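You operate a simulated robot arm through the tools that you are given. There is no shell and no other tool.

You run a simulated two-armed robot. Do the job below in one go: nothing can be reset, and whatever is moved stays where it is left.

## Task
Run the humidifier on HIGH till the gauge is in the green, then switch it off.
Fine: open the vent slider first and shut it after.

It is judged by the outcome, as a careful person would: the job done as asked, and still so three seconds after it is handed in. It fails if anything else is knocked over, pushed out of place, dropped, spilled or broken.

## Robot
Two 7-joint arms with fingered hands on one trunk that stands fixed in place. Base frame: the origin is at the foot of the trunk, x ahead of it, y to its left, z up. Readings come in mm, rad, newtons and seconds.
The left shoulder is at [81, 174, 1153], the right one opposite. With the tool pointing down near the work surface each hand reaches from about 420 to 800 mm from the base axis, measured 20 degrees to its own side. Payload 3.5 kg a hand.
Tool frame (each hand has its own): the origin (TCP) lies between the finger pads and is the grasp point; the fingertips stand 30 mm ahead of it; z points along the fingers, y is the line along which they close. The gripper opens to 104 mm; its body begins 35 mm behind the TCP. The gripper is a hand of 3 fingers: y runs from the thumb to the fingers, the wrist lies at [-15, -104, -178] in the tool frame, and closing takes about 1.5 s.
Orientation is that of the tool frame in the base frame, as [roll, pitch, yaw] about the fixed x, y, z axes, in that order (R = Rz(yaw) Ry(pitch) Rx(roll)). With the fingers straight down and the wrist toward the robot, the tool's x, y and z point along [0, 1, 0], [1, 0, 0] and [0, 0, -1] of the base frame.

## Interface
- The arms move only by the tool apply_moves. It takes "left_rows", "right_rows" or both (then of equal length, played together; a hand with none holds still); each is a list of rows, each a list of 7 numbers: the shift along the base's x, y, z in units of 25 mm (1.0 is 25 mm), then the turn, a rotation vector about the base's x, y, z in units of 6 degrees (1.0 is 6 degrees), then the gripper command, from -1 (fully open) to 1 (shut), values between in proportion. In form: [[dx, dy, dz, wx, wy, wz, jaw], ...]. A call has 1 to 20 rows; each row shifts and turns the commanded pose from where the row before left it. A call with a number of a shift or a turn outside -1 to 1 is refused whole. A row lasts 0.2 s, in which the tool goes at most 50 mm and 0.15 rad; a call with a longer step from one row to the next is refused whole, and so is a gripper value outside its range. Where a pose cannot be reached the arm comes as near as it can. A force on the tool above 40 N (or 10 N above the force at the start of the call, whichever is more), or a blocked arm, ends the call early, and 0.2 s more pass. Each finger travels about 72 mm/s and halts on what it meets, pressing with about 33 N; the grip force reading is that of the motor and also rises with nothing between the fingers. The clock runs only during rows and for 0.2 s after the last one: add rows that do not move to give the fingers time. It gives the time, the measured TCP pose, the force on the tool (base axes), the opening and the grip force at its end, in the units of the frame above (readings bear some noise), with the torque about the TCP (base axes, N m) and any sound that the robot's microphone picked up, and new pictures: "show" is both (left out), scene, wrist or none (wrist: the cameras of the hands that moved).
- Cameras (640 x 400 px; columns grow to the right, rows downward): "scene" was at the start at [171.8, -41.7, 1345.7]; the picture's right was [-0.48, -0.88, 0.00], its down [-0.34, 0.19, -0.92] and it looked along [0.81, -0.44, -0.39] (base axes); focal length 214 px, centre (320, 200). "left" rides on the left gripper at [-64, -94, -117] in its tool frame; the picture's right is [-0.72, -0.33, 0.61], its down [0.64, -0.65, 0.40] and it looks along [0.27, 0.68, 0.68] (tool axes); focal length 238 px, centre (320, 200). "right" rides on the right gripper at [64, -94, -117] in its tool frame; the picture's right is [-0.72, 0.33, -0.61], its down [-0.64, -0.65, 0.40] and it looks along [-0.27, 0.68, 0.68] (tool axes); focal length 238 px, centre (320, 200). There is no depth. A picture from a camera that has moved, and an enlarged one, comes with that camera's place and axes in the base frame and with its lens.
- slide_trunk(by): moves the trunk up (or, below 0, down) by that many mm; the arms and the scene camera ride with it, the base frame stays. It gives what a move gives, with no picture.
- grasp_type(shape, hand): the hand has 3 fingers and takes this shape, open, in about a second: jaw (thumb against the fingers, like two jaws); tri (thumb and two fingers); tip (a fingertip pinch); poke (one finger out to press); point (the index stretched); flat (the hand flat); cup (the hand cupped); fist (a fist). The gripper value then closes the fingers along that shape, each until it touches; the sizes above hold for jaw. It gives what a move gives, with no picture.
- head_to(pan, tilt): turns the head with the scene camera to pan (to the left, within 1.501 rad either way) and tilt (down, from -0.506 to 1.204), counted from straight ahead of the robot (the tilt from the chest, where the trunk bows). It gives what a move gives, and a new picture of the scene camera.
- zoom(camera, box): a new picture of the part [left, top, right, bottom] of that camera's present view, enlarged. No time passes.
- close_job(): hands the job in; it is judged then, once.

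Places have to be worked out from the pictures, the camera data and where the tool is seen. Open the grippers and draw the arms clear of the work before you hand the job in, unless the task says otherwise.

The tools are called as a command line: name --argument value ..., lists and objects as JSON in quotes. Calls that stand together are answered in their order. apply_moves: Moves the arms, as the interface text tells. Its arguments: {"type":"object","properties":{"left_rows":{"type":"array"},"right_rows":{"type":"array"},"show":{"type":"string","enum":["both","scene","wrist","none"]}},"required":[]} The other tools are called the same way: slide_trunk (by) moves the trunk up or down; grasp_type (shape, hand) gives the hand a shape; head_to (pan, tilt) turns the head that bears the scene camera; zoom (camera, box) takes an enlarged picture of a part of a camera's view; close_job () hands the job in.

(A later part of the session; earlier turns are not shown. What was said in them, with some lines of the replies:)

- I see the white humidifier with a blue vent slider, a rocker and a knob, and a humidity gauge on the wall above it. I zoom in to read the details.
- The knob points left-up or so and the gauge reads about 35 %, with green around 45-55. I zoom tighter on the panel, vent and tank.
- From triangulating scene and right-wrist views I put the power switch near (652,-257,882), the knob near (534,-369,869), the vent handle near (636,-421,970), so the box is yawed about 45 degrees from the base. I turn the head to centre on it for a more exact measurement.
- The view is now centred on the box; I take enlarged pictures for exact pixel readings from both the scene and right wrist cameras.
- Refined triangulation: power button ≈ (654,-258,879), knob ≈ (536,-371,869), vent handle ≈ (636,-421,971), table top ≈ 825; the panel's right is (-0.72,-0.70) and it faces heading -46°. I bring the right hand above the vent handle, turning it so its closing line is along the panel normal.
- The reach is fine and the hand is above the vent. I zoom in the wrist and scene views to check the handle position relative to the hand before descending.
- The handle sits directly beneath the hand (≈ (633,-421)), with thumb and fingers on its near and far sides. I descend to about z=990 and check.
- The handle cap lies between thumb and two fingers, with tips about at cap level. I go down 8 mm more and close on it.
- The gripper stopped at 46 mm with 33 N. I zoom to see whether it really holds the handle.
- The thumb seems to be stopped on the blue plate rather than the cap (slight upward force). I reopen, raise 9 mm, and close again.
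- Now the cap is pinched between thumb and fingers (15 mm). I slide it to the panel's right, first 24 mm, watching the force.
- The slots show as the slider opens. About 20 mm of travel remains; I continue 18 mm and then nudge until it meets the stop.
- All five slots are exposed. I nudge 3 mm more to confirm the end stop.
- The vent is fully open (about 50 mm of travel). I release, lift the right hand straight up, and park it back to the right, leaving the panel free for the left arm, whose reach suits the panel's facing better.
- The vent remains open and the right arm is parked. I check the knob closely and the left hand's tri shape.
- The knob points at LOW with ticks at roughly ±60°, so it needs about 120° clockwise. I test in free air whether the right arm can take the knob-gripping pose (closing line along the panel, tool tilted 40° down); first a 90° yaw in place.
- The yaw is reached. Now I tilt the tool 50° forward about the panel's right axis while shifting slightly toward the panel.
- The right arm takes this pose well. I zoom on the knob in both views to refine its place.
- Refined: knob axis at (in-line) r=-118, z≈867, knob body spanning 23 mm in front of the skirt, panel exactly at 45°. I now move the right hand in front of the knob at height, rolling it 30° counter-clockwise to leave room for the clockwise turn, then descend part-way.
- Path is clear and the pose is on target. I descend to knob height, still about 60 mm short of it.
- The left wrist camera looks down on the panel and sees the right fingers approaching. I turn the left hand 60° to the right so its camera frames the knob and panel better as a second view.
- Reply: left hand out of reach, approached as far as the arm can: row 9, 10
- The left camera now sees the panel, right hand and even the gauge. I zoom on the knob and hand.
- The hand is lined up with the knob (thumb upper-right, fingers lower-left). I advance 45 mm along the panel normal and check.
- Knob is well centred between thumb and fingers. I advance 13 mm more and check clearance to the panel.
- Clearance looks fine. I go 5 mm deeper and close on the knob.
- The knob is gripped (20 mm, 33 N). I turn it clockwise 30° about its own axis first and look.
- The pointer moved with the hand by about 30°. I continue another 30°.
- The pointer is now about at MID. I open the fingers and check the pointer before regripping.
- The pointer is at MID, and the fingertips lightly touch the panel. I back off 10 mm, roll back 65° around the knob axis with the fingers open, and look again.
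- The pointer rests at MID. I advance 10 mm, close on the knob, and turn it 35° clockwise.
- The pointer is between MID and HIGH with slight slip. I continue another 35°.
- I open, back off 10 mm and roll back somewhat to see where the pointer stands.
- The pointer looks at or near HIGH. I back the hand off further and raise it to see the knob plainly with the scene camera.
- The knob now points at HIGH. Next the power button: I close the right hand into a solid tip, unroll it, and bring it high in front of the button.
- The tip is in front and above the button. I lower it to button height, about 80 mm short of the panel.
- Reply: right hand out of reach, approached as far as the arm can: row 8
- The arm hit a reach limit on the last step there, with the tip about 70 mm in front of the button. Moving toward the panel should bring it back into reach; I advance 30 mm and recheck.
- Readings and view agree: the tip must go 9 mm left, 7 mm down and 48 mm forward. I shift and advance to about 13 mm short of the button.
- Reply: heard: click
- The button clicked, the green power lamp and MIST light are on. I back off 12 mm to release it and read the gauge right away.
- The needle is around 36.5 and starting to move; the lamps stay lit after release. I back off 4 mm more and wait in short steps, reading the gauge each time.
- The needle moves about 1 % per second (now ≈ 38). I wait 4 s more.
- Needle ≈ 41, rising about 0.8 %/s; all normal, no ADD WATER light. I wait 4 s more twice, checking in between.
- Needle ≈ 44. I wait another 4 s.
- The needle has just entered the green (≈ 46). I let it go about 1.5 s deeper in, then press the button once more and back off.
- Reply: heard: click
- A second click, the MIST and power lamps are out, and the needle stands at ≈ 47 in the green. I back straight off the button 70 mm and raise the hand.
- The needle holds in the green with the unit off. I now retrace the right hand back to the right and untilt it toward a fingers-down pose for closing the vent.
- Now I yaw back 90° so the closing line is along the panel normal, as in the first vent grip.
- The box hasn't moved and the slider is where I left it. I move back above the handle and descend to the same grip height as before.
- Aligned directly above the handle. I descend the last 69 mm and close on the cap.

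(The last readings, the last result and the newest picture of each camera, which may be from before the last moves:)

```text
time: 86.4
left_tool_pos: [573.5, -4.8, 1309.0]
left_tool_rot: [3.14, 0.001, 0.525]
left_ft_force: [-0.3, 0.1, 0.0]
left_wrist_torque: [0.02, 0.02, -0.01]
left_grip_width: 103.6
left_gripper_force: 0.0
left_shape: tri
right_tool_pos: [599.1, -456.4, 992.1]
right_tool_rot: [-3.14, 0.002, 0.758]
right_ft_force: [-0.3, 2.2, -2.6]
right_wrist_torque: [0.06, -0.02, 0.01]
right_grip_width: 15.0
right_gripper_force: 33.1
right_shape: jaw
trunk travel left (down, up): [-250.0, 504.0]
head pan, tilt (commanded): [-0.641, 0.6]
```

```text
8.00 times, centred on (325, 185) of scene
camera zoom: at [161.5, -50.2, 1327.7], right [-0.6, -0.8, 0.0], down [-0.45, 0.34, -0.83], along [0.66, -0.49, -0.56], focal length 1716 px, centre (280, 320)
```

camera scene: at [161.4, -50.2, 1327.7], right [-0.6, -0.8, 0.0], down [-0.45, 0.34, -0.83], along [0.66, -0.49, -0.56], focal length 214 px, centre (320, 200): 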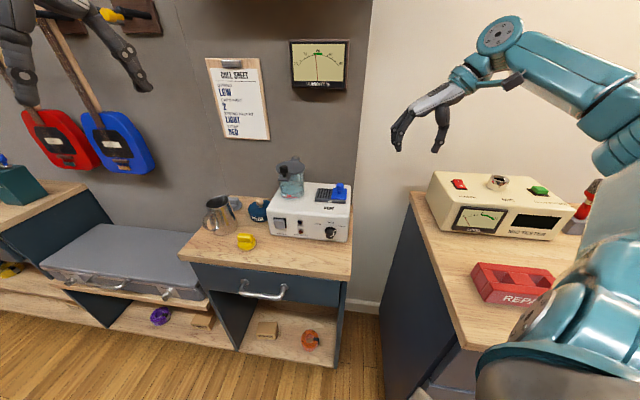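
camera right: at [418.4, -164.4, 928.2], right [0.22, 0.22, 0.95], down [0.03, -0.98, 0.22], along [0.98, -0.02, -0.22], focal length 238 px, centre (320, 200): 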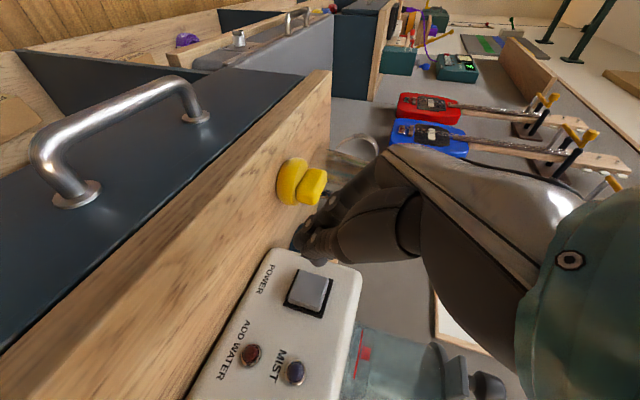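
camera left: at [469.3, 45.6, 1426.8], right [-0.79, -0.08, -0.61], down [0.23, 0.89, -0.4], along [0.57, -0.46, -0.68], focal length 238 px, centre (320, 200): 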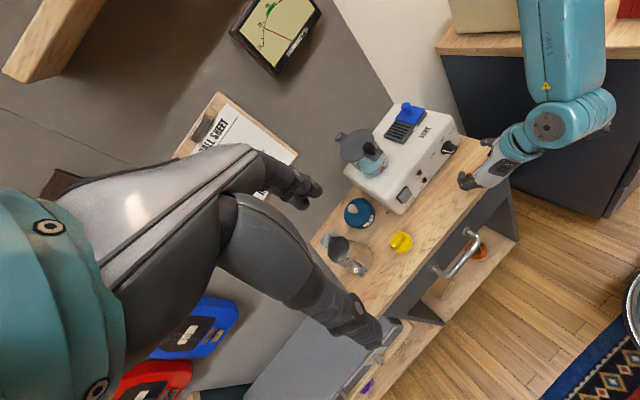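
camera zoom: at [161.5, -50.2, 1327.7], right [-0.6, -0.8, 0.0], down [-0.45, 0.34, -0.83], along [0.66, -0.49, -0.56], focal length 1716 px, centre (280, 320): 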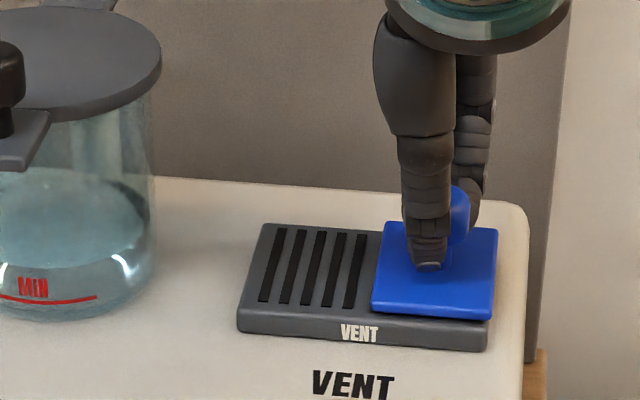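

Held as before. I slide it back to the left 48 mm and check.

apply_moves --right_rows '[[0.14, 0.14, 0, 0, 0, 0, 1], [0.226, 0.226, 0, 0, 0, 0, 1], [0.226, 0.226, 0, 0, 0, 0, 1], [0.226, 0.226, 0, 0, 0, 0, 1], [0.226, 0.226, 0, 0, 0, 0, 1], [0.226, 0.226, 0, 0, 0, 0, 1], [0.1, 0.1, 0, 0, 0, 0, 1]]' --show "none"

zoom --camera "scene" --box '[300, 160, 350, 210]'

```text
time: 88.0
left_tool_pos: [572.7, -5.2, 1308.5]
left_tool_rot: [-3.142, -0.001, 0.526]
left_ft_force: [0.0, 1.1, -0.1]
left_wrist_torque: [-0.01, -0.02, 0.03]
left_grip_width: 103.5
left_gripper_force: 0.0
left_shape: tri
right_tool_pos: [632.6, -422.0, 991.8]
right_tool_rot: [3.14, 0.0, 0.757]
right_ft_force: [0.6, -1.5, -3.4]
right_wrist_torque: [-0.08, -0.03, -0.01]
right_grip_width: 14.8
right_gripper_force: 33.1
right_shape: jaw
trunk travel left (down, up): [-250.0, 504.0]
head pan, tilt (commanded): [-0.641, 0.6]
```

```text
8.00 times, centred on (325, 185) of scene
camera zoom: at [161.7, -50.7, 1327.7], right [-0.6, -0.8, 0.0], down [-0.45, 0.34, -0.82], along [0.66, -0.49, -0.57], focal length 1716 px, centre (280, 320)
```

zoom: 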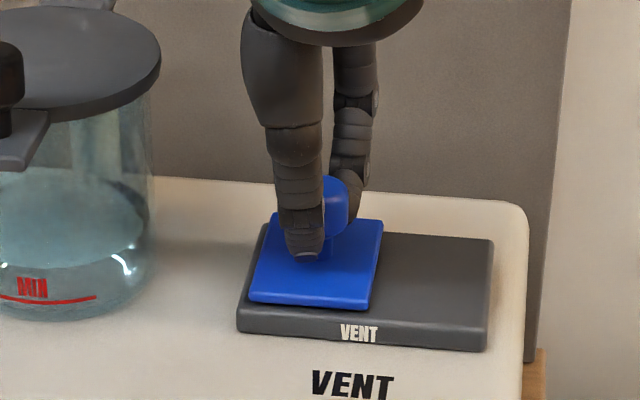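

Nearly home; originally the plate sat about 2 mm further left. I nudge 4 mm more to the stop.

apply_moves --right_rows '[[0.057, 0.057, 0, 0, 0, 0, 1], [0.057, 0.057, 0, 0, 0, 0, 1], [0, 0, 0, 0, 0, 0, 1]]' --show "none"

zoom --camera "scene" --box '[300, 160, 350, 210]'

```text
time: 88.8
left_tool_pos: [573.0, -3.2, 1310.2]
left_tool_rot: [-3.141, -0.003, 0.527]
left_ft_force: [-1.3, -0.5, -0.1]
left_wrist_torque: [0.02, 0.01, -0.01]
left_grip_width: 103.8
left_gripper_force: 0.1
left_shape: tri
right_tool_pos: [634.8, -419.7, 992.6]
right_tool_rot: [-3.14, -0.001, 0.757]
right_ft_force: [-3.4, -6.4, 2.8]
right_wrist_torque: [-0.16, 0.09, 0.02]
right_grip_width: 14.7
right_gripper_force: 33.0
right_shape: jaw
trunk travel left (down, up): [-250.0, 504.0]
head pan, tilt (commanded): [-0.641, 0.6]
```

```text
8.00 times, centred on (325, 185) of scene
camera zoom: at [160.4, -50.9, 1327.9], right [-0.6, -0.8, 0.0], down [-0.45, 0.34, -0.83], along [0.66, -0.49, -0.56], focal length 1716 px, centre (280, 320)
```

zoom: 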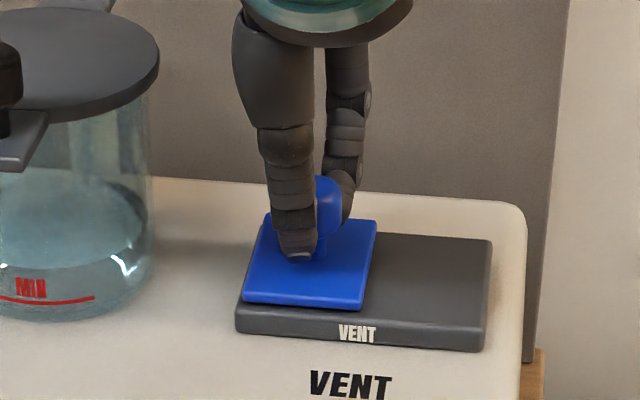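

The stop is felt (≈ 7 N) and the vent is fully shut. I release, lift straight up and park the right arm.

apply_moves --right_rows '[[0, 0, 0, 0, 0, 0, 0.3], [0, 0, 0, 0, 0, 0, -0.3], [0, 0, 0, 0, 0, 0, -0.4], [0, 0, 0, 0, 0, 0, -0.4], [0, 0, 0.5, 0, 0, 0, -0.4], [0, 0, 0.95, 0, 0, 0, -0.4], [0, 0, 0.95, 0, 0, 0, -0.4], [0, 0, 0.95, 0, 0, 0, -0.4], [0, 0, 0.95, 0, 0, 0, -0.4], [0, 0, 0.95, 0, 0, 0, -0.4], [0, 0, 0.95, 0, 0, 0, -0.4], [-0.8, -0.3, 0, 0, 0, 0, -0.6], [-0.9, -0.4, 0, 0, 0, 0, -0.8], [-0.9, -0.4, 0, 0, 0, 0, -1], [-0.9, -0.4, 0, 0, 0, 0, -1], [-0.9, -0.4, 0, 0, 0, 0, -1], [-0.9, -0.4, 0, 0, 0, 0, -1], [-0.9, -0.4, 0, 0, 0, 0, -1], [-0.9, -0.4, 0, 0, 0, 0, -1], [-0.5, -0.4, 0, 0, 0, 0, -1]]' --show "scene"

zoom --camera "scene" --box '[170, 140, 370, 260]'

zoom --camera "scene" --box '[280, 30, 360, 100]'

zoom --camera "scene" --box '[260, 150, 360, 250]'

```text
time: 93.0
left_tool_pos: [573.2, -4.2, 1308.5]
left_tool_rot: [-3.14, 0.0, 0.525]
left_ft_force: [-0.2, -0.8, -0.4]
left_wrist_torque: [0.02, 0.02, -0.01]
left_grip_width: 103.8
left_gripper_force: 0.1
left_shape: tri
right_tool_pos: [445.3, -505.6, 1147.4]
right_tool_rot: [-3.139, 0.001, 0.757]
right_ft_force: [-0.7, -0.6, 0.0]
right_wrist_torque: [0.04, -0.05, 0.0]
right_grip_width: 103.6
right_gripper_force: 0.0
right_shape: jaw
trunk travel left (down, up): [-250.0, 504.0]
head pan, tilt (commanded): [-0.641, 0.6]
camera scene: at [161.2, -50.5, 1327.8], right [-0.6, -0.8, 0.0], down [-0.45, 0.34, -0.83], along [0.66, -0.49, -0.56], focal length 214 px, centre (320, 200)
```

scene: 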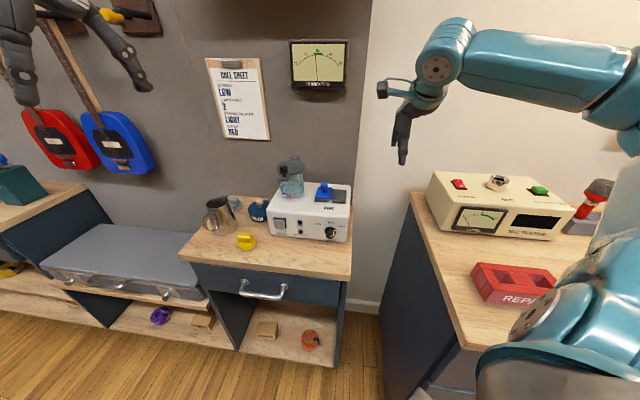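

```text
3.20 times, centred on (270, 200) of scene
camera zoom: at [161.2, -50.5, 1327.8], right [-0.6, -0.8, 0.0], down [-0.45, 0.34, -0.83], along [0.66, -0.49, -0.56], focal length 686 px, centre (480, 200)
```

zoom: 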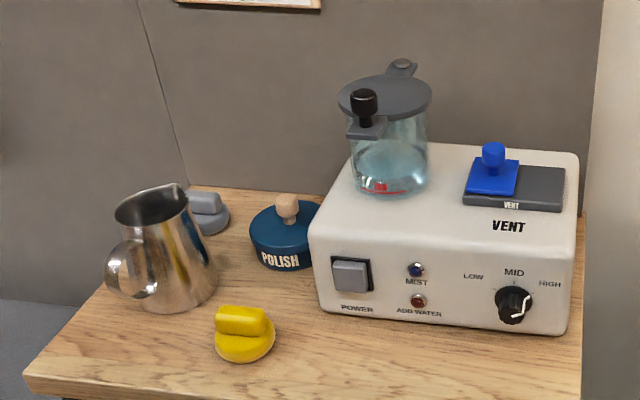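

```text
5.71 times, centred on (320, 65) of scene
camera zoom: at [161.2, -50.5, 1327.8], right [-0.6, -0.8, 0.0], down [-0.45, 0.34, -0.83], along [0.66, -0.49, -0.56], focal length 1226 px, centre (320, 971)
```

zoom: 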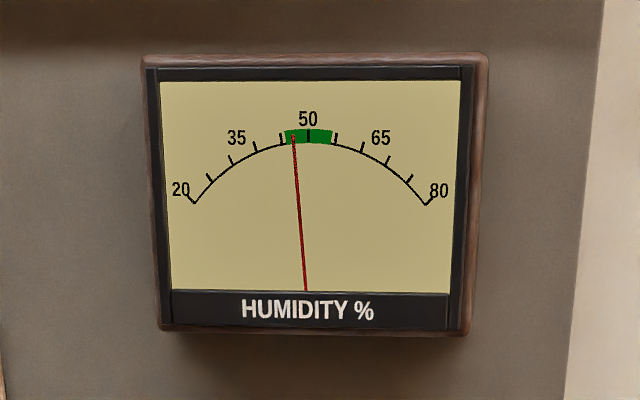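

```text
4.00 times, centred on (310, 200) of scene
camera zoom: at [161.2, -50.5, 1327.8], right [-0.6, -0.8, 0.0], down [-0.45, 0.34, -0.83], along [0.66, -0.49, -0.56], focal length 858 px, centre (360, 200)
```

zoom: 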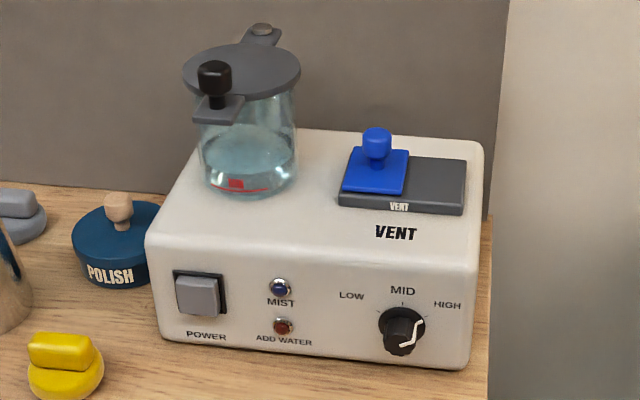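

The gauge holds steady in the green (≈ 47 %), the power and MIST lamps are out, the vent is shut, nothing else has moved, and both hands are open and clear. I hand the job in.

close_job

```text
The job is handed in.
```

The humidifier ran on HIGH until the gauge was in the green, and it is now switched off with the vent slider shut.

- **Vent:** I slid it fully open before starting and shut it to its stop at the end.
- **Setting:** the knob was on LOW, so I turned it to HIGH. I left it there.
- **Run:** it was on for about 16 seconds. The gauge rose from about 36 % to about 47 %, just inside the green.
- **After switching off:** the needle was still at about 47 % some 20 seconds later. The power and MIST lamps are out, and ADD WATER showed unlit in each view I checked.

In the last pictures nothing else on the bench had moved. Both hands were open and clear when I handed the job in.
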